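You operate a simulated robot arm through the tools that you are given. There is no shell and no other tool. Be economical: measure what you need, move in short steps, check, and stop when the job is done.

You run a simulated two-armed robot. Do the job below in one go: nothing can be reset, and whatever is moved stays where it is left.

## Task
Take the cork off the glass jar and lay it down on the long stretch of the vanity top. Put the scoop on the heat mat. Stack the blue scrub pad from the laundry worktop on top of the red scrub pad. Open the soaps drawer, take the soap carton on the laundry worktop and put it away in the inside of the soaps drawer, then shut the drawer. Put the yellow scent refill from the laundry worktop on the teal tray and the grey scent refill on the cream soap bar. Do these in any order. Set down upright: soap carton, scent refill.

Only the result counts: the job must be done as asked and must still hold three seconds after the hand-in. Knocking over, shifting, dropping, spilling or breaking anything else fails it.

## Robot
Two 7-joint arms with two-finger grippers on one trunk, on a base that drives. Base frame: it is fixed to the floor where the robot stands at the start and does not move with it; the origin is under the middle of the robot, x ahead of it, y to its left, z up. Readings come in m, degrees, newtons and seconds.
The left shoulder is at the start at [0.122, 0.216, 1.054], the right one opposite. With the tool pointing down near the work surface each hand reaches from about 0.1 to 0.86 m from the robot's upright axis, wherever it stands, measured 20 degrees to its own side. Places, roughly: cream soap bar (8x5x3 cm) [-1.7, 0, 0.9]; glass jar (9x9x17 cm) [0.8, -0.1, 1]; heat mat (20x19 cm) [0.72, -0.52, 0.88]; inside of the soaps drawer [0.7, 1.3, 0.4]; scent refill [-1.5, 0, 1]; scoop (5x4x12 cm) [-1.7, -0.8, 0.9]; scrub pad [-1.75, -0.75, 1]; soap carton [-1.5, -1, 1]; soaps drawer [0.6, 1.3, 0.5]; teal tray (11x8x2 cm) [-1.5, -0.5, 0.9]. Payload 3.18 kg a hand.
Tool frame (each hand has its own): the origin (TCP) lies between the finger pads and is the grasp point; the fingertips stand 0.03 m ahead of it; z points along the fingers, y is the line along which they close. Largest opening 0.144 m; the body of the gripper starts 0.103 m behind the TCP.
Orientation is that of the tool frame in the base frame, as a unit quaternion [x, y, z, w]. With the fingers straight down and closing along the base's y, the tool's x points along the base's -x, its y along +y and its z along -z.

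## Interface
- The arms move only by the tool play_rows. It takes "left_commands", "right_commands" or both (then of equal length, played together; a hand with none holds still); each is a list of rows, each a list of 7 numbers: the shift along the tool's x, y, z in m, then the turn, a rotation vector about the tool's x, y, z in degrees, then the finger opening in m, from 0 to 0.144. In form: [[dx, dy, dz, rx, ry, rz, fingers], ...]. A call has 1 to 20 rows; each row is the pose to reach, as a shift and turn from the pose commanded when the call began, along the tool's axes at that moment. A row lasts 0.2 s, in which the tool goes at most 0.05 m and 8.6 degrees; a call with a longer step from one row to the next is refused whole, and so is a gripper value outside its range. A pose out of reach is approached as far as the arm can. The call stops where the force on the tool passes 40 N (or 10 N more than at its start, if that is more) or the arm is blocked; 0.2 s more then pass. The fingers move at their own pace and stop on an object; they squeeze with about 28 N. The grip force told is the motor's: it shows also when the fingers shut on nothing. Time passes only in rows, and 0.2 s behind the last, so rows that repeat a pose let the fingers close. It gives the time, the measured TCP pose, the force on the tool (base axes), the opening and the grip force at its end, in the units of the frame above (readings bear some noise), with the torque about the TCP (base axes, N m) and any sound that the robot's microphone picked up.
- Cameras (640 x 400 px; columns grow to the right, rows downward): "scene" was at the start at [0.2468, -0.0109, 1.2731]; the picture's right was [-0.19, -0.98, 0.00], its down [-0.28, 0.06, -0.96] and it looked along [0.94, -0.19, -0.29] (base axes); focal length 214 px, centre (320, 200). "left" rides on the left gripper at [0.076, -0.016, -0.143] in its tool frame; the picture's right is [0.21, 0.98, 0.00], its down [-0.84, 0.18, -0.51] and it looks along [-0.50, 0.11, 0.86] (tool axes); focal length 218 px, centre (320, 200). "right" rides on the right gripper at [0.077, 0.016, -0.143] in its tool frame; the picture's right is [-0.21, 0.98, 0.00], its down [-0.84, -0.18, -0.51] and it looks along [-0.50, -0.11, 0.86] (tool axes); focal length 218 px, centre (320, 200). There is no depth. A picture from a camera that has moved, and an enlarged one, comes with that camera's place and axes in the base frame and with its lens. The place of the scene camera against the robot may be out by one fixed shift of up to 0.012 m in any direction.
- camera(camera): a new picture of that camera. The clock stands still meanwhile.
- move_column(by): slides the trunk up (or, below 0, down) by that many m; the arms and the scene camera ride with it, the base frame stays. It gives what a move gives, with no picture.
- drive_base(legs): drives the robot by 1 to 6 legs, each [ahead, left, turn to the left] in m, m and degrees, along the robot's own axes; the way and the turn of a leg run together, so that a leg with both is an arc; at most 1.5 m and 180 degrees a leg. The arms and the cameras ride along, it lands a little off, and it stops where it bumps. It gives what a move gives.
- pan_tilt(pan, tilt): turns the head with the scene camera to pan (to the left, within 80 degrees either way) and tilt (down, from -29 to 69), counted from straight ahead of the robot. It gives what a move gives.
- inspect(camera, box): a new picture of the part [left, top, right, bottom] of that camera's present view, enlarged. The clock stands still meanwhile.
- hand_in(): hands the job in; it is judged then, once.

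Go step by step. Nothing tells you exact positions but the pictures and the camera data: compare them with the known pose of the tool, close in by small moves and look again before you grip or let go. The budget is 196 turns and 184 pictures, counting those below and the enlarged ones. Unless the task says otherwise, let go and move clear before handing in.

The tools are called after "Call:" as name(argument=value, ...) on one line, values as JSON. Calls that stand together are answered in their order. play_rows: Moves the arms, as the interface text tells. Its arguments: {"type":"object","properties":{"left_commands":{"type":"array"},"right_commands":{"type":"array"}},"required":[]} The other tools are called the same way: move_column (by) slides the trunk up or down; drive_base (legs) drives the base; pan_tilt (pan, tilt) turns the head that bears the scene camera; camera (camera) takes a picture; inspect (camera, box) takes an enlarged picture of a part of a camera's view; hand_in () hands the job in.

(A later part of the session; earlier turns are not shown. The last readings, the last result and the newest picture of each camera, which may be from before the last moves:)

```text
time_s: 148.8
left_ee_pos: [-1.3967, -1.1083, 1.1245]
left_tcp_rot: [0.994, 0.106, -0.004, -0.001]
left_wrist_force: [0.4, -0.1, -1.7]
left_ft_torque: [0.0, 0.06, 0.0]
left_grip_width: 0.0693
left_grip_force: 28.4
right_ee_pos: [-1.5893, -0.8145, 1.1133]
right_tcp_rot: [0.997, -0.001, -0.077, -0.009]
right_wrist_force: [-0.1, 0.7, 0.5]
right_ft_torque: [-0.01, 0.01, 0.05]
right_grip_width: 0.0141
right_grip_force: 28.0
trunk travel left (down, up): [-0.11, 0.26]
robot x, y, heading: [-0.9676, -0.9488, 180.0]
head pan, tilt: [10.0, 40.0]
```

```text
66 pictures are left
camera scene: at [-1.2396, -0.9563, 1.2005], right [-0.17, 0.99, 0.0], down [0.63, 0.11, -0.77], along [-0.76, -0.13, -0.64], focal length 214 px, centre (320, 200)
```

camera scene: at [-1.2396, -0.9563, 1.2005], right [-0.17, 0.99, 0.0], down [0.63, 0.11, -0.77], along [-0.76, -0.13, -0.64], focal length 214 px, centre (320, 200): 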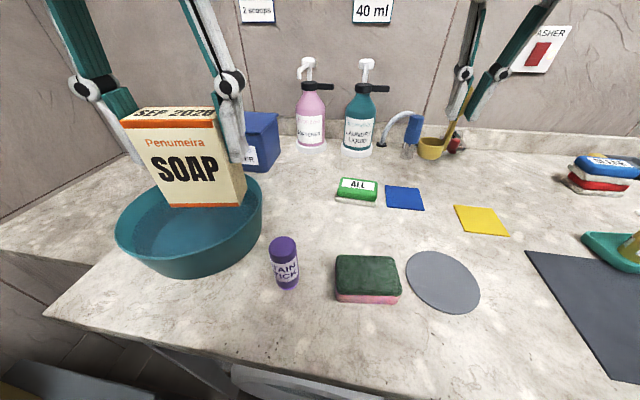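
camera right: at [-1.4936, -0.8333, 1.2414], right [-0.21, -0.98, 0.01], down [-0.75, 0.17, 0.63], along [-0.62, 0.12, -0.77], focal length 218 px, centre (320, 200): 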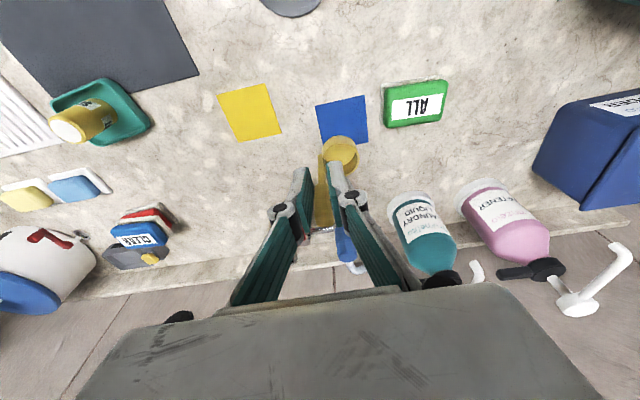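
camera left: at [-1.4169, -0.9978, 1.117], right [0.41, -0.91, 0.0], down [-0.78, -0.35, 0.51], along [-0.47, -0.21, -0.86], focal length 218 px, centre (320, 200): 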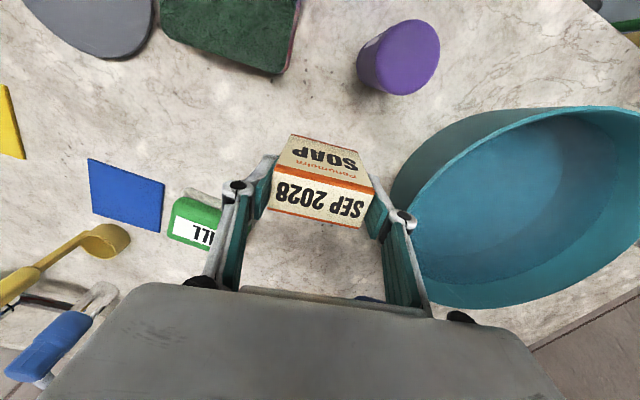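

Scoop and carton both held. Retracting the right hand, then backing away and turning to the vanity.

Call:
play_rows(right_commands=[[0.03, -0.01, -0.015, 0, 0, 0, 0.0], [0.065, -0.03, -0.03, 0, 0, 0, 0.0], [0.1, -0.05, -0.045, 0, 0, 0, 0.0], [0.135, -0.07, -0.06, 0, 0, 0, 0.0], [0.165, -0.085, -0.07, 0, 0, 0, 0.0], [0.19, -0.1, -0.08, 0, 0, 0, 0.0]])

Call:
drive_base(legs=[[-0.55, 0, 0], [0, -0.6, 0], [0, 0, 90]])

Call:
pan_tilt(pan=40, tilt=30)

Call:
camera(camera="scene")

```text
time_s: 150.2
left_ee_pos: [-1.3977, -1.1083, 1.1243]
left_tcp_rot: [0.995, 0.104, -0.002, -0.001]
left_wrist_force: [0.4, -0.2, -1.4]
left_ft_torque: [-0.02, 0.0, 0.04]
left_grip_width: 0.0691
left_grip_force: 28.3
right_ee_pos: [-1.3911, -0.7154, 1.1623]
right_tcp_rot: [0.997, -0.002, -0.076, -0.008]
right_wrist_force: [0.4, -0.4, -0.7]
right_ft_torque: [-0.01, 0.0, -0.02]
right_grip_width: 0.0142
right_grip_force: 27.9
trunk travel left (down, up): [-0.11, 0.26]
robot x, y, heading: [-0.9728, -0.9513, 179.5]
head pan, tilt: [10.0, 40.0]
```

```text
time_s: 162.5
left_ee_pos: [-0.2567, -0.7839, 1.1238]
left_tcp_rot: [0.631, 0.776, -0.004, 0.001]
left_wrist_force: [-0.5, -0.2, -1.1]
left_ft_torque: [-0.03, 0.02, 0.01]
left_grip_width: 0.0693
left_grip_force: 28.0
right_ee_pos: [-0.6492, -0.7764, 1.1619]
right_tcp_rot: [0.707, 0.704, -0.06, 0.047]
right_wrist_force: [-0.4, -1.1, -0.6]
right_ft_torque: [-0.02, 0.02, -0.02]
right_grip_width: 0.0142
right_grip_force: 28.3
trunk travel left (down, up): [-0.11, 0.26]
robot x, y, heading: [-0.4153, -0.3578, -90.4]
head pan, tilt: [10.0, 40.0]
```

```text
time_s: 163.5
left_ee_pos: [-0.2571, -0.7831, 1.1235]
left_tcp_rot: [0.63, 0.777, -0.003, 0.001]
left_wrist_force: [0.7, -0.6, -2.7]
left_ft_torque: [-0.03, -0.02, 0.02]
left_grip_width: 0.0694
left_grip_force: 28.1
right_ee_pos: [-0.6504, -0.7773, 1.1615]
right_tcp_rot: [0.707, 0.703, -0.059, 0.047]
right_wrist_force: [0.4, -0.7, -0.2]
right_ft_torque: [0.01, 0.0, 0.03]
right_grip_width: 0.0141
right_grip_force: 27.9
trunk travel left (down, up): [-0.11, 0.26]
robot x, y, heading: [-0.4152, -0.3536, -90.4]
head pan, tilt: [40.0, 30.0]
```

```text
65 pictures are left
camera scene: at [-0.3581, -0.6057, 1.2151], right [-0.77, -0.64, 0.0], down [-0.32, 0.39, -0.87], along [0.55, -0.67, -0.5], focal length 214 px, centre (320, 200)
```

scene: 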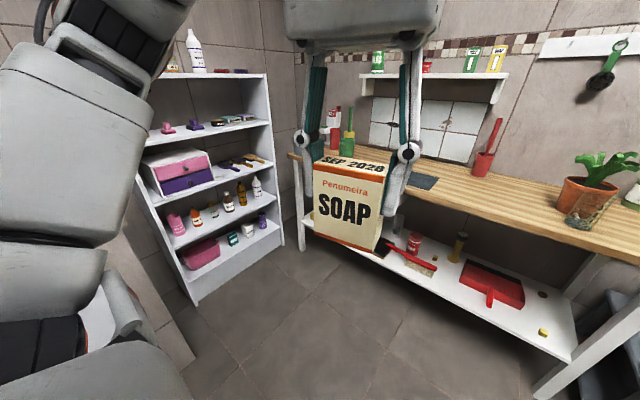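

Both items still held. Turning another 90° to face the vanity.

Call:
drive_base(legs=[[0, 0, 90]])

Call:
pan_tilt(pan=-20, tilt=35)

Call:
camera(camera="scene")

```text
time_s: 167.7
left_ee_pos: [0.014, -0.2026, 1.1234]
left_tcp_rot: [-0.099, 0.995, -0.002, 0.003]
left_wrist_force: [0.0, 0.5, -1.4]
left_ft_torque: [0.01, 0.0, 0.01]
left_grip_width: 0.0691
left_grip_force: 27.6
right_ee_pos: [0.0039, -0.5944, 1.1617]
right_tcp_rot: [0.008, 0.997, -0.01, 0.075]
right_wrist_force: [-0.1, 0.2, -0.4]
right_ft_torque: [-0.01, 0.01, 0.03]
right_grip_width: 0.0141
right_grip_force: 27.7
trunk travel left (down, up): [-0.11, 0.26]
robot x, y, heading: [-0.4171, -0.3573, -0.8]
head pan, tilt: [40.0, 30.0]
```

```text
time_s: 169.0
left_ee_pos: [0.0136, -0.2022, 1.1236]
left_tcp_rot: [-0.1, 0.995, -0.001, 0.002]
left_wrist_force: [-0.1, -0.2, -0.8]
left_ft_torque: [-0.02, 0.0, 0.04]
left_grip_width: 0.0691
left_grip_force: 27.7
right_ee_pos: [0.0039, -0.5939, 1.1617]
right_tcp_rot: [0.007, 0.997, -0.009, 0.075]
right_wrist_force: [0.8, -0.3, -0.4]
right_ft_torque: [-0.01, 0.03, -0.03]
right_grip_width: 0.0145
right_grip_force: 27.9
trunk travel left (down, up): [-0.11, 0.26]
robot x, y, heading: [-0.4167, -0.353, -1.1]
head pan, tilt: [-20.0, 35.0]
```

```text
64 pictures are left
camera scene: at [-0.1448, -0.3824, 1.2073], right [-0.36, -0.93, 0.0], down [-0.54, 0.2, -0.82], along [0.77, -0.29, -0.57], focal length 214 px, centre (320, 200)
```

scene: 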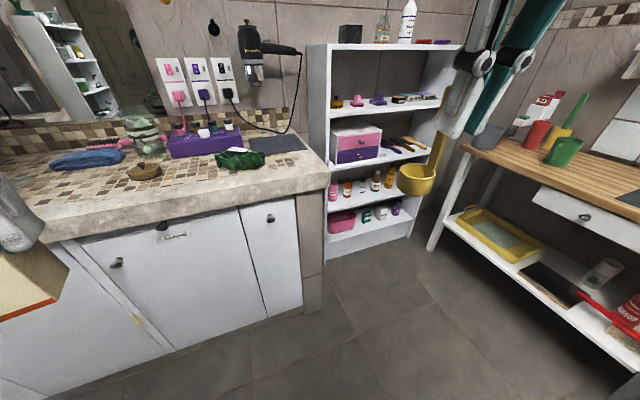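

Driving ahead to the vanity with the scoop approaching the mat.

Call:
drive_base(legs=[[0, 0.07, 1.0], [0.5, 0, 0]])

Call:
camera(camera="scene")

Call:
camera(camera="right")

```text
time_s: 172.8
left_ee_pos: [0.5106, -0.1178, 1.1239]
left_tcp_rot: [-0.111, 0.994, -0.001, 0.003]
left_wrist_force: [1.6, 0.1, -1.3]
left_ft_torque: [0.01, -0.01, 0.04]
left_grip_width: 0.069
left_grip_force: 28.1
right_ee_pos: [0.5093, -0.5101, 1.1622]
right_tcp_rot: [-0.005, 0.997, -0.009, 0.075]
right_wrist_force: [-0.7, -0.2, -0.4]
right_ft_torque: [-0.01, -0.01, 0.0]
right_grip_width: 0.0143
right_grip_force: 28.5
trunk travel left (down, up): [-0.11, 0.26]
robot x, y, heading: [0.0846, -0.2833, 0.5]
head pan, tilt: [-20.0, 35.0]
```

```text
63 pictures are left
camera scene: at [0.3565, -0.3025, 1.2074], right [-0.33, -0.94, 0.0], down [-0.54, 0.19, -0.82], along [0.77, -0.27, -0.57], focal length 214 px, centre (320, 200)
```

scene: 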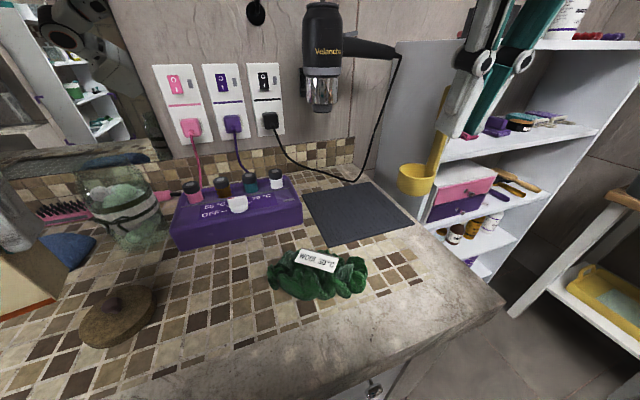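

```text
62 pictures are left
camera right: at [0.4115, -0.4918, 1.2913], right [0.2, 0.98, 0.01], down [0.76, -0.16, 0.63], along [0.62, -0.11, -0.78], focal length 218 px, centre (320, 200)
```

right: 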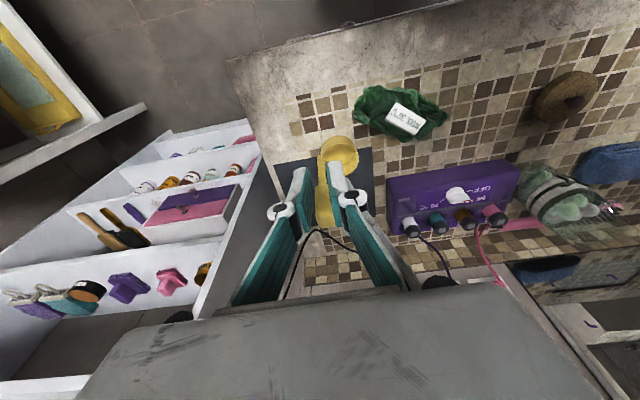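

Mat center ≈ [0.73, -0.525]. Moving the scoop over it.

Call:
play_rows(right_commands=[[-0.035, -0.005, 0.01, 0, 0, 0, 0], [-0.07, -0.01, 0.02, 0, 0, 0, 0], [-0.105, -0.015, 0.03, 0, 0, 0, 0], [-0.14, -0.02, 0.05, 0, 0, 0, 0], [-0.17, -0.025, 0.08, 0, 0, 0, 0], [-0.172, -0.025, 0.11, 0, 0, 0, 0], [-0.172, -0.025, 0.127, 0, 0, 0, 0]])

Call:
camera(camera="scene")

Call:
camera(camera="right")

```text
time_s: 174.4
left_ee_pos: [0.5096, -0.1189, 1.1242]
left_tcp_rot: [-0.111, 0.994, -0.001, 0.003]
left_wrist_force: [0.1, -0.4, -1.7]
left_ft_torque: [-0.03, -0.01, 0.02]
left_grip_width: 0.0692
left_grip_force: 28.4
right_ee_pos: [0.6977, -0.5355, 1.0628]
right_tcp_rot: [-0.005, 0.997, -0.008, 0.076]
right_wrist_force: [0.2, 0.2, -1.1]
right_ft_torque: [-0.02, -0.02, 0.04]
right_grip_width: 0.0143
right_grip_force: 28.1
right hand out of reach, approached as far as the arm can: row 4, 5
trunk travel left (down, up): [-0.11, 0.26]
robot x, y, heading: [0.0891, -0.28, 0.5]
head pan, tilt: [-20.0, 35.0]
```

```text
61 pictures are left
camera scene: at [0.3562, -0.3025, 1.2074], right [-0.33, -0.94, 0.0], down [-0.54, 0.19, -0.82], along [0.77, -0.27, -0.57], focal length 214 px, centre (320, 200)
```

scene: 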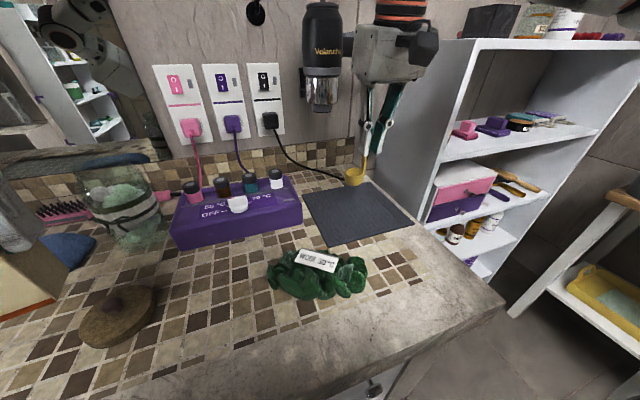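

```text
60 pictures are left
camera right: at [0.6009, -0.5173, 1.1918], right [0.2, 0.98, 0.01], down [0.76, -0.16, 0.63], along [0.62, -0.11, -0.78], focal length 218 px, centre (320, 200)
```

right: 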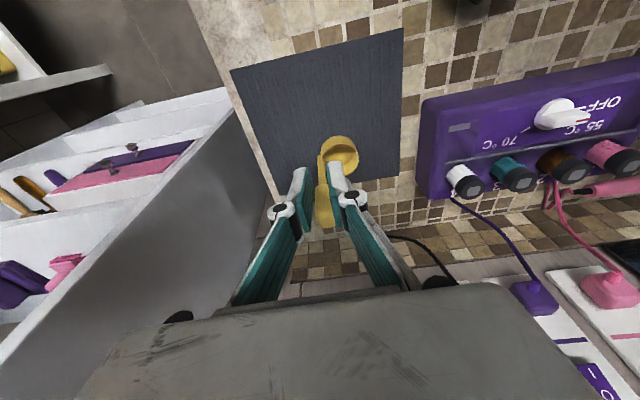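

The scoop is above the mat's center. Lowering.

Call:
play_rows(right_commands=[[0.0045, 0, 0.03, 0, 0, 0, 0], [0.009, 0, 0.06, 0, 0, 0, 0], [0.0105, 0, 0.07, 0, 0, 0, 0], [0.0113, 0, 0.075, 0, 0, 0, 0], [0.012, 0, 0.079, 0, 0, 0, 0]])

Call:
inspect(camera="scene", box=[280, 100, 440, 250])

```text
time_s: 175.6
left_ee_pos: [0.5098, -0.1182, 1.125]
left_tcp_rot: [-0.11, 0.994, -0.002, 0.003]
left_wrist_force: [0.1, -0.6, -0.8]
left_ft_torque: [-0.01, -0.01, 0.01]
left_grip_width: 0.0694
left_grip_force: 27.9
right_ee_pos: [0.6991, -0.5369, 0.984]
right_tcp_rot: [-0.003, 0.997, -0.008, 0.077]
right_wrist_force: [-0.8, -2.4, 5.6]
right_ft_torque: [0.04, -0.06, -0.01]
right_grip_width: 0.0138
right_grip_force: 28.0
trunk travel left (down, up): [-0.11, 0.26]
robot x, y, heading: [0.0869, -0.2836, 0.8]
head pan, tilt: [-20.0, 35.0]
```

```text
2.67 times, centred on (360, 175) of scene
camera zoom: at [0.3556, -0.3025, 1.2078], right [-0.33, -0.94, 0.0], down [-0.54, 0.19, -0.82], along [0.77, -0.27, -0.57], focal length 572 px, centre (213, 267)
```

zoom: 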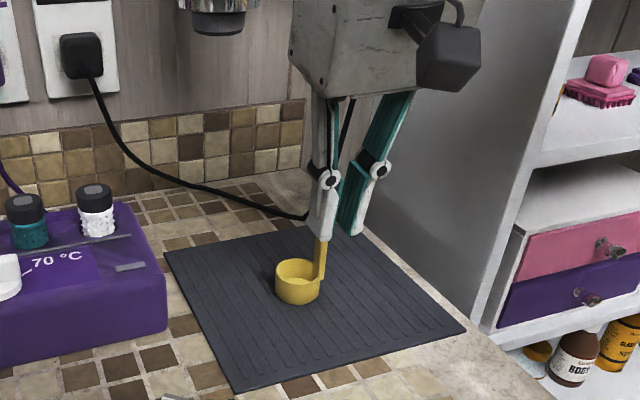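

Touching the mat. Opening and rising.

Call:
play_rows(right_commands=[[0, 0, 0, 0, 0, 0, 0.02], [0, 0, 0, 0, 0, 0, 0.05], [-0.003, 0, -0.02, 0, 0, 0, 0.05], [-0.009, 0, -0.06, 0, 0, 0, 0.05], [-0.012, 0, -0.09, 0, 0, 0, 0.05], [0.02, 0, -0.12, 0, 0, 0, 0.05], [0.06, 0, -0.14, 0, 0, 0, 0.06]])

Call:
inspect(camera="scene", box=[280, 100, 440, 250])

```text
time_s: 177.2
left_ee_pos: [0.5091, -0.1179, 1.1262]
left_tcp_rot: [-0.11, 0.994, -0.001, 0.004]
left_wrist_force: [-0.1, -0.5, -1.5]
left_ft_torque: [-0.01, -0.02, -0.01]
left_grip_width: 0.0694
left_grip_force: 27.8
right_ee_pos: [0.616, -0.5344, 1.1136]
right_tcp_rot: [-0.005, 0.997, -0.008, 0.076]
right_wrist_force: [0.2, 0.4, 0.7]
right_ft_torque: [0.02, -0.01, -0.02]
right_grip_width: 0.0602
right_grip_force: 0.1
trunk travel left (down, up): [-0.11, 0.26]
robot x, y, heading: [0.085, -0.2836, 0.7]
head pan, tilt: [-20.0, 35.0]
```

```text
2.67 times, centred on (360, 175) of scene
camera zoom: at [0.3554, -0.3026, 1.2077], right [-0.33, -0.94, 0.0], down [-0.54, 0.19, -0.82], along [0.77, -0.27, -0.57], focal length 572 px, centre (213, 267)
```

zoom: 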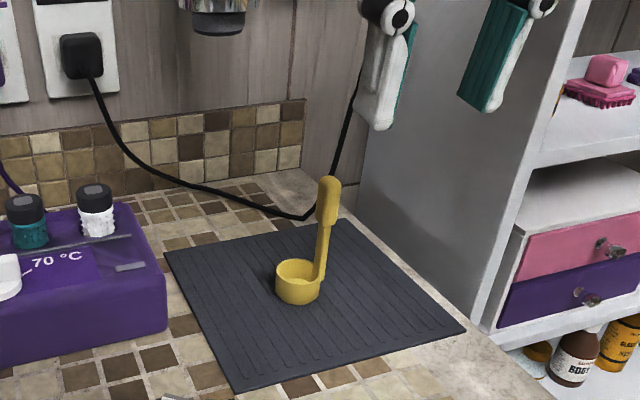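

Scoop stands on the mat. Now to the soaps drawer: retract, back off, slide left and look.

Call:
play_rows(right_commands=[[0.04, 0, -0.01, 0, 0, 0, 0.06], [0.08, 0.02, -0.02, 0, 0, 0, 0.06], [0.12, 0.04, -0.02, 0, 0, 0, 0.06]])

Call:
drive_base(legs=[[-0.5, 0, -0.7], [0, 0.9, 0]])

Call:
pan_tilt(pan=25, tilt=35)

Call:
camera(camera="scene")

```text
time_s: 178.0
left_ee_pos: [0.51, -0.1187, 1.124]
left_tcp_rot: [-0.111, 0.994, -0.002, 0.003]
left_wrist_force: [0.6, 0.0, -1.2]
left_ft_torque: [0.03, -0.02, 0.02]
left_grip_width: 0.0692
left_grip_force: 28.4
right_ee_pos: [0.4946, -0.4965, 1.1148]
right_tcp_rot: [-0.004, 0.997, -0.008, 0.074]
right_wrist_force: [0.0, 0.5, -0.2]
right_ft_torque: [-0.01, -0.03, 0.02]
right_grip_width: 0.0601
right_grip_force: 0.0
trunk travel left (down, up): [-0.11, 0.26]
robot x, y, heading: [0.0857, -0.2824, 0.6]
head pan, tilt: [-20.0, 35.0]
```

```text
time_s: 188.8
left_ee_pos: [0.0068, 0.7703, 1.1244]
left_tcp_rot: [-0.108, 0.994, -0.002, 0.002]
left_wrist_force: [0.9, 0.2, -1.8]
left_ft_torque: [-0.03, 0.02, 0.0]
left_grip_width: 0.0693
left_grip_force: 28.0
right_ee_pos: [-0.0096, 0.395, 1.1132]
right_tcp_rot: [-0.002, 0.997, -0.009, 0.076]
right_wrist_force: [-0.6, -0.5, -0.2]
right_ft_torque: [-0.03, 0.0, 0.0]
right_grip_width: 0.06
right_grip_force: 0.1
trunk travel left (down, up): [-0.11, 0.26]
robot x, y, heading: [-0.4186, 0.6075, 0.3]
head pan, tilt: [-20.0, 35.0]
```

```text
time_s: 189.9
left_ee_pos: [0.0087, 0.7712, 1.1246]
left_tcp_rot: [-0.109, 0.994, -0.002, 0.003]
left_wrist_force: [-0.3, -0.3, -1.2]
left_ft_torque: [-0.02, -0.02, 0.01]
left_grip_width: 0.0689
left_grip_force: 28.1
right_ee_pos: [-0.0089, 0.3932, 1.1142]
right_tcp_rot: [-0.002, 0.997, -0.009, 0.075]
right_wrist_force: [-0.6, -0.5, 0.2]
right_ft_torque: [-0.02, 0.0, -0.01]
right_grip_width: 0.06
right_grip_force: 0.1
trunk travel left (down, up): [-0.11, 0.26]
robot x, y, heading: [-0.4165, 0.6101, 0.6]
head pan, tilt: [25.0, 35.0]
```

```text
57 pictures are left
camera scene: at [-0.15, 0.6555, 1.2073], right [0.43, -0.9, 0.0], down [-0.52, -0.24, -0.82], along [0.74, 0.35, -0.57], focal length 214 px, centre (320, 200)
```

scene: 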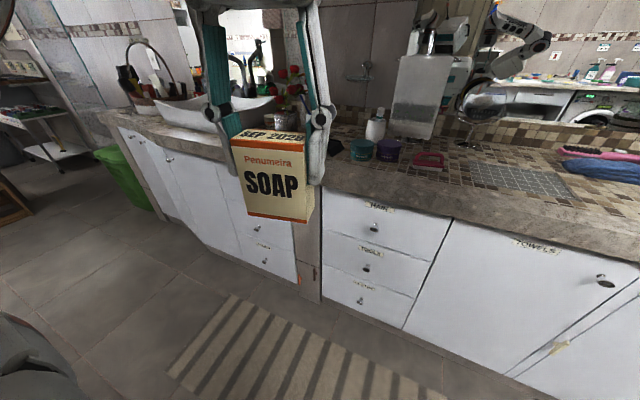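

The left drawer stack (around y ≈ 1.25) holds the soaps drawer. Sliding left to face it.

Call:
drive_base(legs=[[0, 0.55, -0.5]])

Call:
pan_tilt(pan=-5, tilt=45)

Call:
camera(camera="scene")

```text
time_s: 192.8
left_ee_pos: [0.0076, 1.013, 1.124]
left_tcp_rot: [-0.109, 0.994, -0.003, 0.001]
left_wrist_force: [-0.2, -0.2, -1.1]
left_ft_torque: [0.05, -0.02, 0.0]
left_grip_width: 0.0694
left_grip_force: 28.3
right_ee_pos: [-0.0092, 0.6357, 1.1136]
right_tcp_rot: [-0.003, 0.997, -0.009, 0.074]
right_wrist_force: [0.6, -1.8, 0.2]
right_ft_torque: [0.09, -0.01, 0.02]
right_grip_width: 0.06
right_grip_force: 0.0
trunk travel left (down, up): [-0.11, 0.26]
robot x, y, heading: [-0.4184, 0.8515, 0.3]
head pan, tilt: [25.0, 35.0]
stopped in leg 1: the robot was blocked; the commanded pose is now the measured one
```

```text
time_s: 193.8
left_ee_pos: [0.007, 1.0164, 1.1255]
left_tcp_rot: [-0.109, 0.994, -0.003, 0.003]
left_wrist_force: [0.2, -0.1, -1.6]
left_ft_torque: [0.01, 0.02, -0.02]
left_grip_width: 0.069
left_grip_force: 27.6
right_ee_pos: [-0.0094, 0.6378, 1.1151]
right_tcp_rot: [-0.003, 0.997, -0.01, 0.077]
right_wrist_force: [-0.3, 0.5, 0.4]
right_ft_torque: [-0.01, -0.03, -0.01]
right_grip_width: 0.0603
right_grip_force: 0.0
trunk travel left (down, up): [-0.11, 0.26]
robot x, y, heading: [-0.4169, 0.8491, 0.2]
head pan, tilt: [-5.0, 45.0]
```

```text
56 pictures are left
camera scene: at [-0.1491, 0.8543, 1.1928], right [-0.08, -1.0, 0.0], down [-0.7, 0.06, -0.71], along [0.71, -0.06, -0.71], focal length 214 px, centre (320, 200)
```

scene: 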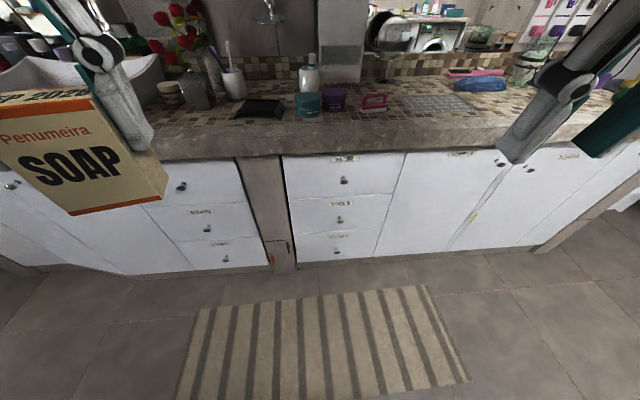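

Something blocked me on the left. I'll check the drawer labels and look at what's to my left.

Call:
inspect(camera="scene", box=[140, 140, 380, 280])

Call:
pan_tilt(pan=78, tilt=40)

Call:
camera(camera="scene")

```text
2.67 times, centred on (260, 210) of scene
camera zoom: at [-0.1491, 0.8543, 1.1928], right [-0.08, -1.0, 0.0], down [-0.7, 0.06, -0.71], along [0.71, -0.06, -0.71], focal length 572 px, centre (480, 173)
```

zoom: 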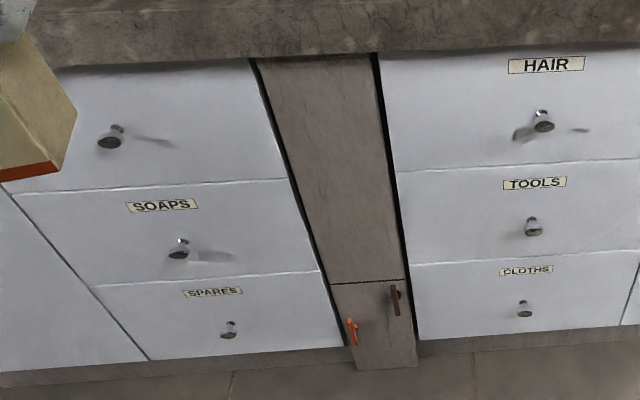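

```text
time_s: 195.4
left_ee_pos: [0.0066, 1.015, 1.1258]
left_tcp_rot: [-0.106, 0.994, -0.005, 0.002]
left_wrist_force: [-9.2, 45.7, 24.3]
left_ft_torque: [-8.68, 0.79, -4.38]
left_grip_width: 0.0691
left_grip_force: 27.8
right_ee_pos: [-0.0095, 0.6365, 1.1133]
right_tcp_rot: [-0.003, 0.997, -0.009, 0.076]
right_wrist_force: [0.8, 0.4, -0.6]
right_ft_torque: [0.0, -0.03, -0.01]
right_grip_width: 0.0601
right_grip_force: 0.0
trunk travel left (down, up): [-0.11, 0.26]
robot x, y, heading: [-0.4215, 0.854, 0.2]
head pan, tilt: [78.0, 40.0]
```

```text
54 pictures are left
camera scene: at [-0.1478, 0.8629, 1.1938], right [0.02, -1.0, 0.0], down [-0.7, -0.02, -0.72], along [0.72, 0.02, -0.7], focal length 214 px, centre (320, 200)
```

scene: 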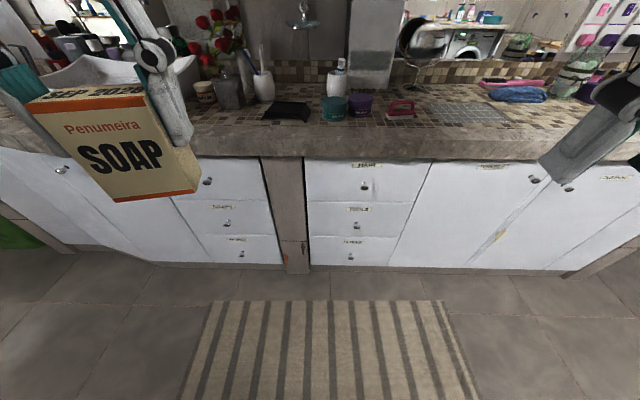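

Soaps is the middle drawer of the left stack; knob ≈ [0.42, 1.28, 0.48]. The head is pressing on the left hand, so I turn it back and move the left hand out and down.

Call:
pan_tilt(pan=0, tilt=45)

Call:
play_rows(left_commands=[[0, 0.03, 0.03, 0, 0, 0, 0.05], [0, 0.06, 0.06, 0, 0, 0, 0.05], [0, 0.09, 0.09, 0, 0, 0, 0.05], [0, 0.12, 0.12, 0, 0, 0, 0.05], [0, 0.14, 0.15, 0, 0, 0, 0.05]])

Call:
pan_tilt(pan=70, tilt=45)

Call:
camera(camera="scene")

```text
time_s: 196.9
left_ee_pos: [0.0074, 1.0162, 1.1235]
left_tcp_rot: [-0.109, 0.994, -0.001, 0.003]
left_wrist_force: [-0.1, 0.3, -1.1]
left_ft_torque: [-0.02, 0.01, -0.02]
left_grip_width: 0.0692
left_grip_force: 27.8
right_ee_pos: [-0.0104, 0.6362, 1.1137]
right_tcp_rot: [-0.003, 0.997, -0.01, 0.077]
right_wrist_force: [-0.2, -0.7, 0.6]
right_ft_torque: [0.01, -0.02, 0.01]
right_grip_width: 0.0599
right_grip_force: 0.1
trunk travel left (down, up): [-0.11, 0.26]
robot x, y, heading: [-0.4185, 0.8522, 0.3]
head pan, tilt: [0.0, 45.0]
```

```text
time_s: 198.1
left_ee_pos: [-0.0218, 1.151, 0.9746]
left_tcp_rot: [-0.11, 0.994, -0.003, 0.002]
left_wrist_force: [0.3, -0.2, -1.6]
left_ft_torque: [-0.01, 0.03, 0.01]
left_grip_width: 0.0692
left_grip_force: 27.8
right_ee_pos: [-0.0086, 0.6386, 1.1135]
right_tcp_rot: [-0.003, 0.997, -0.01, 0.075]
right_wrist_force: [0.5, 0.0, -0.1]
right_ft_torque: [-0.02, 0.02, 0.0]
right_grip_width: 0.0599
right_grip_force: 0.0
trunk travel left (down, up): [-0.11, 0.26]
robot x, y, heading: [-0.4184, 0.8524, 0.3]
head pan, tilt: [0.0, 45.0]
```

```text
time_s: 199.5
left_ee_pos: [-0.0215, 1.1511, 0.9742]
left_tcp_rot: [-0.11, 0.994, -0.002, 0.002]
left_wrist_force: [0.0, -0.4, -0.6]
left_ft_torque: [0.0, -0.01, 0.01]
left_grip_width: 0.0692
left_grip_force: 27.8
right_ee_pos: [-0.0098, 0.6366, 1.1136]
right_tcp_rot: [-0.004, 0.997, -0.01, 0.077]
right_wrist_force: [0.4, 0.2, 0.9]
right_ft_torque: [0.01, -0.02, 0.01]
right_grip_width: 0.0599
right_grip_force: 0.2
trunk travel left (down, up): [-0.11, 0.26]
robot x, y, heading: [-0.4163, 0.8525, 0.1]
head pan, tilt: [70.0, 45.0]
```

```text
53 pictures are left
camera scene: at [-0.2022, 0.9374, 1.1925], right [0.94, -0.34, 0.0], down [-0.24, -0.67, -0.71], along [0.24, 0.67, -0.71], focal length 214 px, centre (320, 200)
```

scene: 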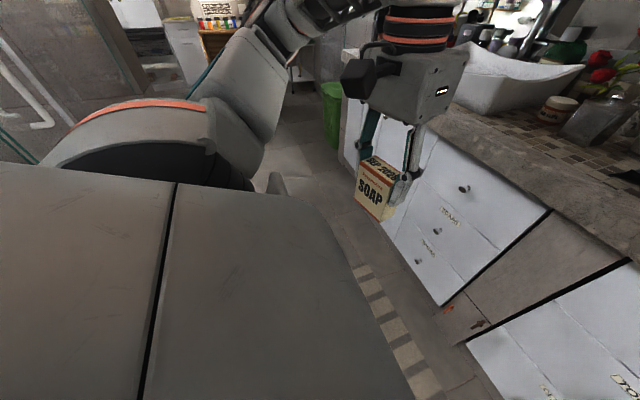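

The way left seems free ahead of the shelf. Moving forward 25 cm first, then sliding left.

Call:
drive_base(legs=[[0.25, 0, 0], [0, 0.4, 0]])

Call:
pan_tilt(pan=0, tilt=55)

Call:
camera(camera="scene")

```text
time_s: 205.0
left_ee_pos: [0.2269, 1.5505, 0.9729]
left_tcp_rot: [-0.109, 0.994, -0.003, 0.002]
left_wrist_force: [-0.2, 0.2, -1.3]
left_ft_torque: [-0.02, 0.01, 0.01]
left_grip_width: 0.0692
left_grip_force: 27.7
right_ee_pos: [0.2384, 1.0361, 1.113]
right_tcp_rot: [-0.003, 0.997, -0.01, 0.076]
right_wrist_force: [0.3, -0.6, 0.0]
right_ft_torque: [0.0, 0.01, -0.02]
right_grip_width: 0.06
right_grip_force: 0.1
trunk travel left (down, up): [-0.11, 0.26]
robot x, y, heading: [-0.1676, 1.2511, 0.1]
head pan, tilt: [70.0, 45.0]
```

```text
time_s: 206.4
left_ee_pos: [0.2278, 1.5494, 0.9745]
left_tcp_rot: [-0.109, 0.994, -0.003, 0.002]
left_wrist_force: [-1.3, 0.0, -1.7]
left_ft_torque: [0.01, 0.02, -0.02]
left_grip_width: 0.0693
left_grip_force: 28.6
right_ee_pos: [0.2389, 1.0371, 1.1133]
right_tcp_rot: [-0.002, 0.997, -0.01, 0.076]
right_wrist_force: [0.0, 0.5, 0.2]
right_ft_torque: [-0.01, -0.01, 0.02]
right_grip_width: 0.06
right_grip_force: 0.0
trunk travel left (down, up): [-0.11, 0.26]
robot x, y, heading: [-0.1712, 1.254, -0.0]
head pan, tilt: [0.0, 55.0]
```

```text
52 pictures are left
camera scene: at [0.091, 1.2608, 1.1791], right [0.0, -1.0, 0.0], down [-0.82, 0.0, -0.57], along [0.57, 0.0, -0.82], focal length 214 px, centre (320, 200)
```

scene: 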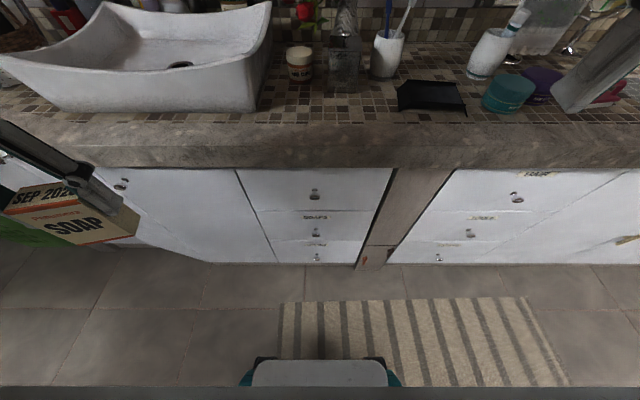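

Facing the drawer stack; the Soaps knob triangulates to about [0.44, 1.279, 0.469]. Zooming in on it.

Call:
inspect(camera="scene", box=[240, 140, 400, 280])

```text
2.86 times, centred on (320, 210) of scene
camera zoom: at [0.091, 1.2608, 1.1791], right [0.0, -1.0, 0.0], down [-0.82, 0.0, -0.57], along [0.57, 0.0, -0.82], focal length 613 px, centre (320, 171)
```

zoom: 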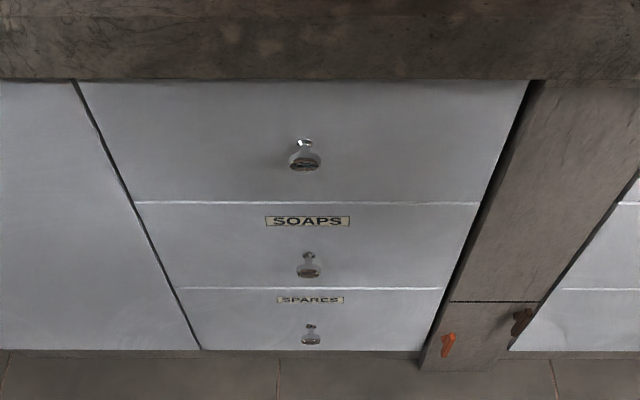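

Bringing the right hand down in front of the drawers while tilting it to point forward-down at 45°.

Call:
play_rows(right_commands=[[0.01, 0.02, 0.037, 0, 0, 0, 0.08], [0.02, 0.04, 0.075, 0, -5, 0, 0.08], [0.03, 0.06, 0.112, 0, -10, 0, 0.08], [0.043, 0.08, 0.15, 0, -15, 0, 0.08], [0.054, 0.1, 0.188, 0, -21, 0, 0.08], [0.065, 0.122, 0.226, 0, -27, 0, 0.08], [0.075, 0.143, 0.264, 0, -32, 0, 0.08], [0.086, 0.163, 0.303, 0, -36.4, 0, 0.08]])

Call:
camera(camera="right")

Call:
camera(camera="scene")

```text
time_s: 207.4
left_ee_pos: [0.227, 1.5504, 0.9745]
left_tcp_rot: [-0.109, 0.994, -0.002, 0.003]
left_wrist_force: [0.1, -0.7, -1.6]
left_ft_torque: [0.04, 0.03, -0.01]
left_grip_width: 0.0694
left_grip_force: 28.2
right_ee_pos: [0.2298, 1.1082, 0.981]
right_tcp_rot: [0.015, 0.982, 0.003, 0.188]
right_wrist_force: [-0.2, 0.7, -0.2]
right_ft_torque: [0.02, -0.03, -0.02]
right_grip_width: 0.0802
right_grip_force: 0.1
right hand out of reach, approached as far as the arm can: row 4
trunk travel left (down, up): [-0.11, 0.26]
robot x, y, heading: [-0.1681, 1.255, -0.0]
head pan, tilt: [0.0, 55.0]
stopped in row 4 (right hand): the force on the tool passed its limit at 230 N (the readings are from after the stop); the commanded pose is now the measured one
```

```text
50 pictures are left
camera right: at [0.1058, 1.1265, 1.0857], right [0.22, 0.97, 0.09], down [0.59, -0.21, 0.78], along [0.78, -0.12, -0.62], focal length 218 px, centre (320, 200)
```

right: 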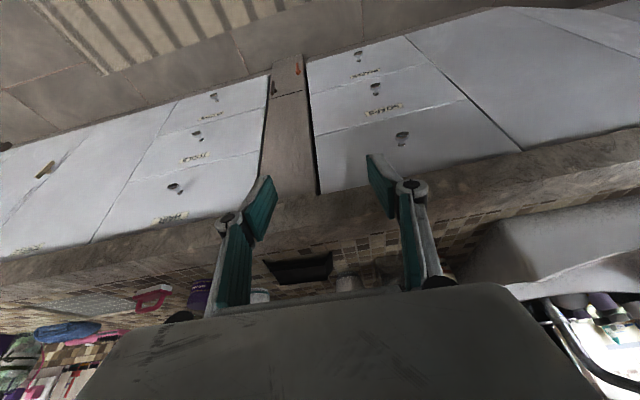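

```text
49 pictures are left
camera scene: at [0.0874, 1.2664, 1.1764], right [0.08, -1.0, 0.0], down [-0.84, -0.07, -0.54], along [0.54, 0.05, -0.84], focal length 214 px, centre (320, 200)
```

scene: 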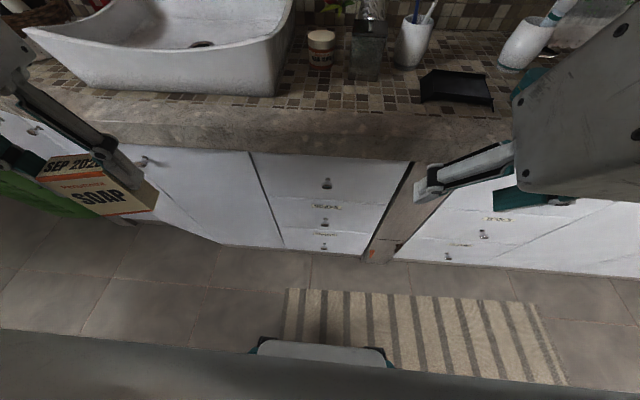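

The hand bumped my own head on the way in. I'll move it back outward, then lower it on its own side before centering.

Call:
play_rows(right_commands=[[0, -0.03, 0, 0, 0, 0, 0.08], [0, -0.06, 0, 0, 0, 0, 0.08], [0.0165, -0.06, 0.042, 0, 0, 0, 0.08], [0.033, -0.06, 0.084, 0, 0, 0, 0.08], [0.05, -0.06, 0.126, 0, 0, 0, 0.08], [0.0665, -0.06, 0.168, 0, 0, 0, 0.08], [0.083, -0.06, 0.21, 0, 0, 0, 0.08], [0.1, -0.06, 0.25, 0, 0, 0, 0.08]])

Call:
camera(camera="scene")

```text
time_s: 209.2
left_ee_pos: [0.2279, 1.5506, 0.9745]
left_tcp_rot: [-0.108, 0.994, -0.002, 0.002]
left_wrist_force: [0.4, 0.0, -1.4]
left_ft_torque: [0.04, 0.03, 0.0]
left_grip_width: 0.0691
left_grip_force: 28.3
right_ee_pos: [0.2919, 1.0847, 0.6826]
right_tcp_rot: [0.014, 0.983, 0.0, 0.185]
right_wrist_force: [0.0, -1.1, 0.0]
right_ft_torque: [-0.03, 0.03, 0.0]
right_grip_width: 0.0803
right_grip_force: 0.0
right hand out of reach, approached as far as the arm can: row 2, 3, 4, 5, 6, 7, 8
trunk travel left (down, up): [-0.11, 0.26]
robot x, y, heading: [-0.1674, 1.2538, 0.1]
head pan, tilt: [0.0, 55.0]
```

```text
48 pictures are left
camera scene: at [0.0915, 1.2606, 1.1788], right [0.0, -1.0, 0.0], down [-0.82, 0.0, -0.57], along [0.57, 0.0, -0.82], focal length 214 px, centre (320, 200)
```

scene: 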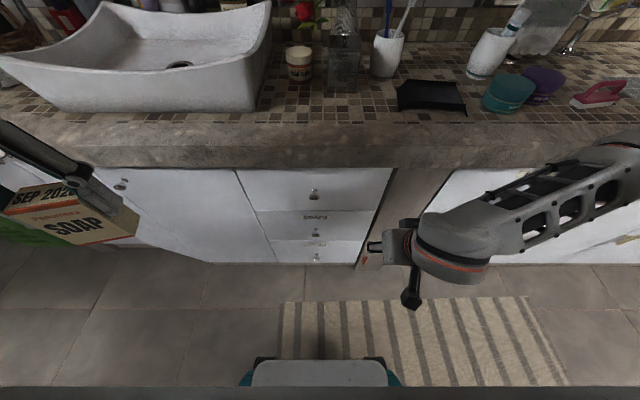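

Below counter level now. Tilting further and moving toward the knob line.

Call:
play_rows(right_commands=[[0.006, 0.03, 0.025, 0, -5, 0, 0.08], [0.012, 0.06, 0.05, 0, -10, 0, 0.08], [0.018, 0.095, 0.075, 0, -15, 0, 0.08], [0.024, 0.13, 0.1, 0, -20, 0, 0.08], [0.028, 0.165, 0.121, 0, -23, 0, 0.08], [0.028, 0.194, 0.121, 0, -23, 0, 0.08]])

Call:
camera(camera="right")

Call:
camera(camera="scene")

```text
time_s: 210.3
left_ee_pos: [0.2275, 1.5501, 0.9743]
left_tcp_rot: [-0.108, 0.994, -0.003, 0.002]
left_wrist_force: [0.3, -0.4, -1.1]
left_ft_torque: [0.02, 0.01, 0.02]
left_grip_width: 0.0695
left_grip_force: 28.3
right_ee_pos: [0.3533, 1.173, 0.5804]
right_tcp_rot: [0.098, 0.929, -0.024, 0.357]
right_wrist_force: [0.6, 0.3, -0.3]
right_ft_torque: [0.02, -0.02, -0.03]
right_grip_width: 0.08
right_grip_force: 0.0
right hand out of reach, approached as far as the arm can: row 5
trunk travel left (down, up): [-0.11, 0.26]
robot x, y, heading: [-0.1696, 1.2518, -0.0]
head pan, tilt: [0.0, 55.0]
stopped in row 5 (right hand): the arm was blocked; the commanded pose is now the measured one
```

```text
47 pictures are left
camera right: at [0.2067, 1.2183, 0.6369], right [0.35, 0.92, 0.16], down [0.24, -0.26, 0.94], along [0.91, -0.28, -0.31], focal length 218 px, centre (320, 200)
```

right: 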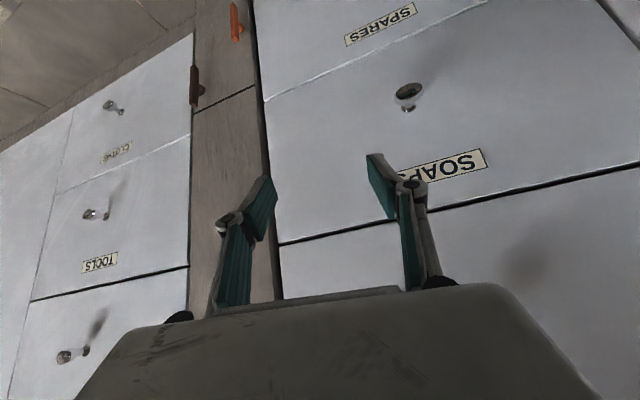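

```text
46 pictures are left
camera scene: at [0.0912, 1.2607, 1.179], right [0.0, -1.0, 0.0], down [-0.82, 0.0, -0.57], along [0.57, 0.0, -0.82], focal length 214 px, centre (320, 200)
```

scene: 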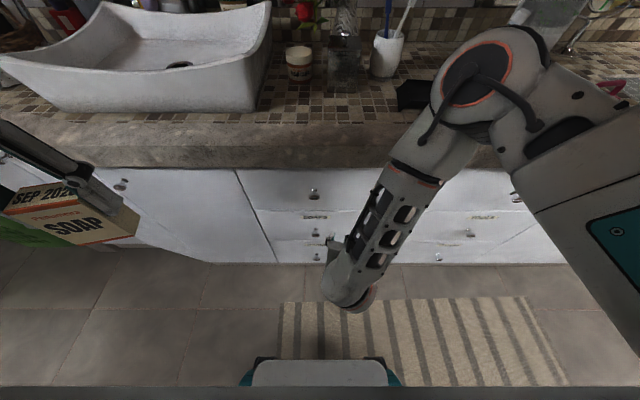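

The elbow is crowded near the counter. I'll back the base off 12 cm and shift left 15 cm to straighten the arm.

Call:
drive_base(legs=[[-0.12, 0, 0], [0, 0.15, 0]])

Call:
camera(camera="right")

Call:
camera(camera="scene")

```text
time_s: 211.1
left_ee_pos: [0.2231, 1.5481, 0.9739]
left_tcp_rot: [-0.108, 0.994, -0.003, 0.001]
left_wrist_force: [-0.2, -0.3, -0.9]
left_ft_torque: [0.01, 0.03, 0.0]
left_grip_width: 0.0693
left_grip_force: 27.9
right_ee_pos: [0.3483, 1.1699, 0.5817]
right_tcp_rot: [0.1, 0.929, -0.025, 0.356]
right_wrist_force: [0.3, -0.6, -0.4]
right_ft_torque: [-0.02, -0.04, -0.03]
right_grip_width: 0.0803
right_grip_force: 0.0
trunk travel left (down, up): [-0.11, 0.26]
robot x, y, heading: [-0.1739, 1.2472, -0.4]
head pan, tilt: [0.0, 55.0]
stopped in leg 1: the robot was blocked; the commanded pose is now the measured one
```

```text
45 pictures are left
camera right: at [0.2016, 1.2168, 0.637], right [0.35, 0.92, 0.16], down [0.24, -0.26, 0.94], along [0.91, -0.29, -0.31], focal length 218 px, centre (320, 200)
```

right: 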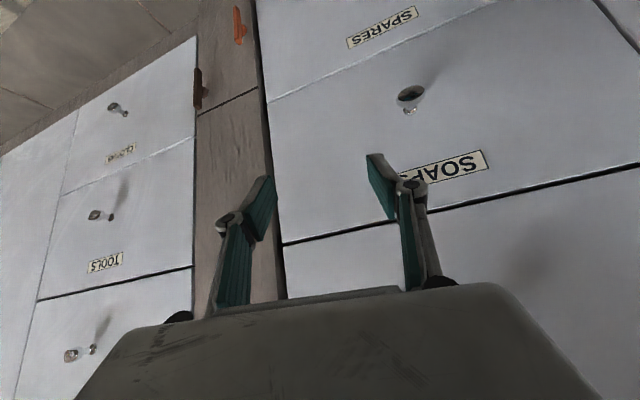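

```text
44 pictures are left
camera scene: at [0.0861, 1.2593, 1.179], right [0.0, -1.0, 0.0], down [-0.82, 0.0, -0.57], along [0.57, 0.0, -0.82], focal length 214 px, centre (320, 200)
```

scene: 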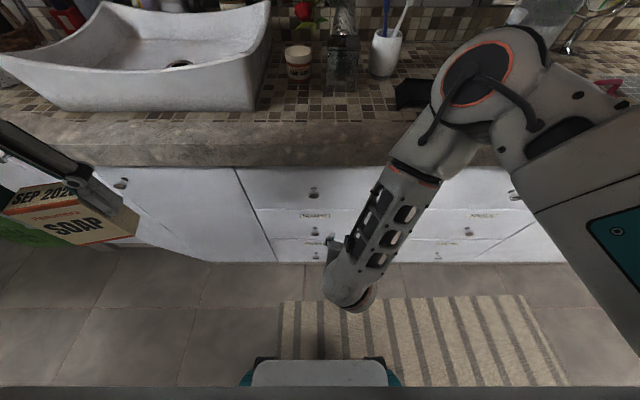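

Backing is blocked here, so I'll approach diagonally: retract the hand, go right to y ≈ 0.85, turn left ~32° so the knob is straight ahead.

Call:
play_rows(right_commands=[[0.03, -0.01, -0.03, 0, 0, 0, 0.08], [0.0727, -0.02, -0.0656, 0, 0, 0, 0.08]])

Call:
drive_base(legs=[[0, -0.4, 0.4], [-0.08, 0, 0], [0, 0, 32]])

Call:
camera(camera="scene")

Call:
camera(camera="right")

```text
refused: row 2 steps farther than a row can; nothing moved
```

```text
time_s: 217.3
left_ee_pos: [-0.0784, 1.3188, 0.9742]
left_tcp_rot: [-0.382, 0.924, -0.001, 0.002]
left_wrist_force: [0.4, 1.3, -1.2]
left_ft_torque: [0.0, 0.0, 0.0]
left_grip_width: 0.0691
left_grip_force: 28.3
right_ee_pos: [0.2302, 1.0683, 0.5826]
right_tcp_rot: [-0.166, 0.919, 0.077, 0.349]
right_wrist_force: [0.6, 0.8, -0.4]
right_ft_torque: [0.0, -0.01, 0.01]
right_grip_width: 0.0799
right_grip_force: 0.0
trunk travel left (down, up): [-0.11, 0.26]
robot x, y, heading: [-0.2498, 0.8523, 32.6]
head pan, tilt: [0.0, 55.0]
```

```text
43 pictures are left
camera scene: at [-0.0343, 1.0017, 1.1791], right [0.54, -0.84, 0.0], down [-0.69, -0.44, -0.57], along [0.48, 0.31, -0.82], focal length 214 px, centre (320, 200)
```

scene: 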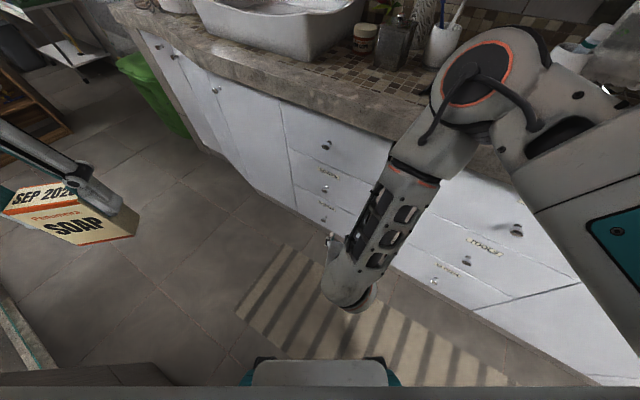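

```text
42 pictures are left
camera right: at [0.0821, 1.0281, 0.6372], right [-0.2, 0.96, 0.16], down [0.34, -0.09, 0.94], along [0.92, 0.25, -0.31], focal length 218 px, centre (320, 200)
```

right: 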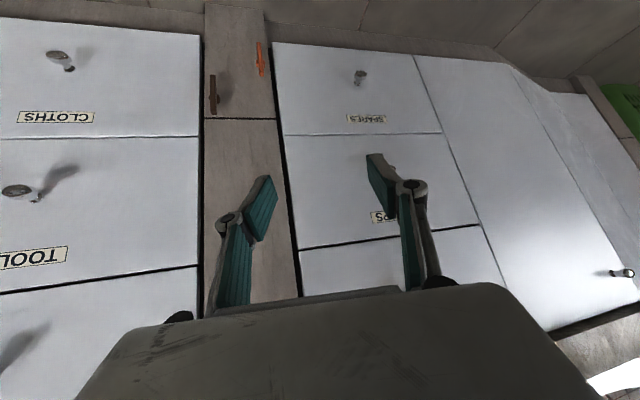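

Good view from here. To keep the elbow clear of the counter, I back off 10 cm and then extend toward the knob.

Call:
drive_base(legs=[[-0.1, 0, 0]])

Call:
play_rows(right_commands=[[-0.02, 0.02, 0.035, 0, 0, 0, 0.07], [-0.045, 0.04, 0.065, 0, 0, 0, 0.07], [-0.07, 0.06, 0.095, 0, 0, 0, 0.07], [-0.095, 0.08, 0.125, 0, 0, 0, 0.07], [-0.12, 0.095, 0.155, 0, 0, 0, 0.07], [-0.14, 0.11, 0.185, 0, 0, 0, 0.07], [-0.16, 0.12, 0.21, 0, 0, 0, 0.07]])

Call:
camera(camera="right")

Call:
camera(camera="scene")

```text
time_s: 218.5
left_ee_pos: [-0.1629, 1.2645, 0.9737]
left_tcp_rot: [-0.383, 0.924, -0.001, 0.003]
left_wrist_force: [-0.9, -0.3, -0.4]
left_ft_torque: [0.01, 0.0, 0.0]
left_grip_width: 0.069
left_grip_force: 27.5
right_ee_pos: [0.1466, 1.0141, 0.5832]
right_tcp_rot: [-0.166, 0.919, 0.078, 0.349]
right_wrist_force: [-0.2, -0.3, -0.4]
right_ft_torque: [-0.02, 0.03, -0.04]
right_grip_width: 0.0797
right_grip_force: 0.0
trunk travel left (down, up): [-0.11, 0.26]
robot x, y, heading: [-0.3384, 0.8005, 32.5]
head pan, tilt: [0.0, 55.0]
```

```text
time_s: 220.1
left_ee_pos: [-0.1618, 1.2637, 0.9742]
left_tcp_rot: [-0.383, 0.924, -0.001, 0.002]
left_wrist_force: [0.1, -0.8, -1.1]
left_ft_torque: [-0.03, 0.01, 0.0]
left_grip_width: 0.0692
left_grip_force: 28.4
right_ee_pos: [0.3445, 1.2204, 0.5342]
right_tcp_rot: [-0.165, 0.919, 0.076, 0.35]
right_wrist_force: [0.1, -0.1, -0.3]
right_ft_torque: [-0.03, -0.01, 0.04]
right_grip_width: 0.0697
right_grip_force: 0.1
trunk travel left (down, up): [-0.11, 0.26]
robot x, y, heading: [-0.3403, 0.8041, 32.7]
head pan, tilt: [0.0, 55.0]
```

```text
41 pictures are left
camera right: at [0.1972, 1.1796, 0.5903], right [-0.2, 0.97, 0.16], down [0.34, -0.09, 0.94], along [0.92, 0.25, -0.31], focal length 218 px, centre (320, 200)
```

right: 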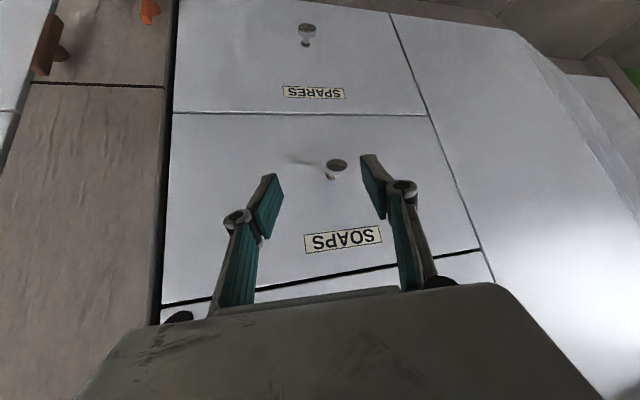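

```text
40 pictures are left
camera scene: at [-0.1175, 0.9479, 1.1789], right [0.54, -0.84, 0.0], down [-0.69, -0.44, -0.57], along [0.48, 0.31, -0.82], focal length 214 px, centre (320, 200)
```

scene: 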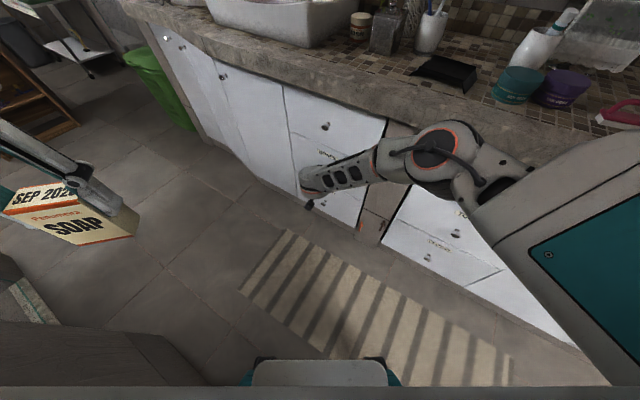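

Knob at about [0.432, 1.273, 0.465], nicely between the fingers. Advancing along the tool axis.

Call:
play_rows(right_commands=[[-0.01, 0.006, 0.03, 0, 0, 0, 0.07], [-0.02, 0.011, 0.06, 0, 0, 0, 0.07], [-0.025, 0.014, 0.082, 0, 0, 0, 0.07], [-0.028, 0.0155, 0.098, 0, 0, 0, 0.07]])

Call:
camera(camera="right")

```text
time_s: 221.1
left_ee_pos: [-0.162, 1.2634, 0.9739]
left_tcp_rot: [-0.383, 0.924, -0.002, 0.004]
left_wrist_force: [-0.2, -0.5, -1.2]
left_ft_torque: [0.0, 0.0, 0.02]
left_grip_width: 0.0694
left_grip_force: 28.3
right_ee_pos: [0.3974, 1.235, 0.501]
right_tcp_rot: [-0.165, 0.919, 0.075, 0.35]
right_wrist_force: [-0.2, 0.9, 0.5]
right_ft_torque: [0.01, -0.03, 0.02]
right_grip_width: 0.0699
right_grip_force: 0.1
right hand out of reach, approached as far as the arm can: row 2, 3, 4
trunk travel left (down, up): [-0.11, 0.26]
robot x, y, heading: [-0.3403, 0.8028, 32.9]
head pan, tilt: [0.0, 55.0]
```

```text
39 pictures are left
camera right: at [0.2489, 1.196, 0.5571], right [-0.2, 0.97, 0.16], down [0.34, -0.08, 0.94], along [0.92, 0.24, -0.31], focal length 218 px, centre (320, 200)
```

right: 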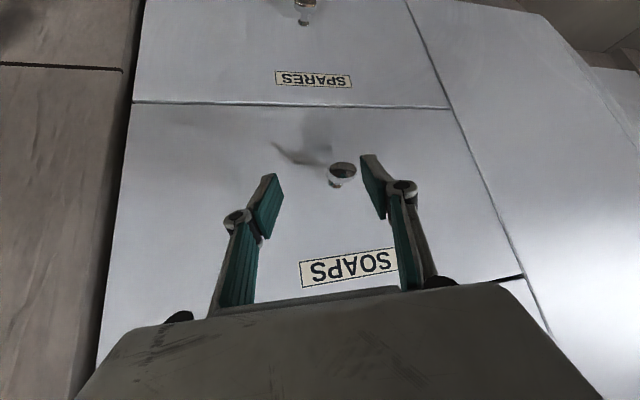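

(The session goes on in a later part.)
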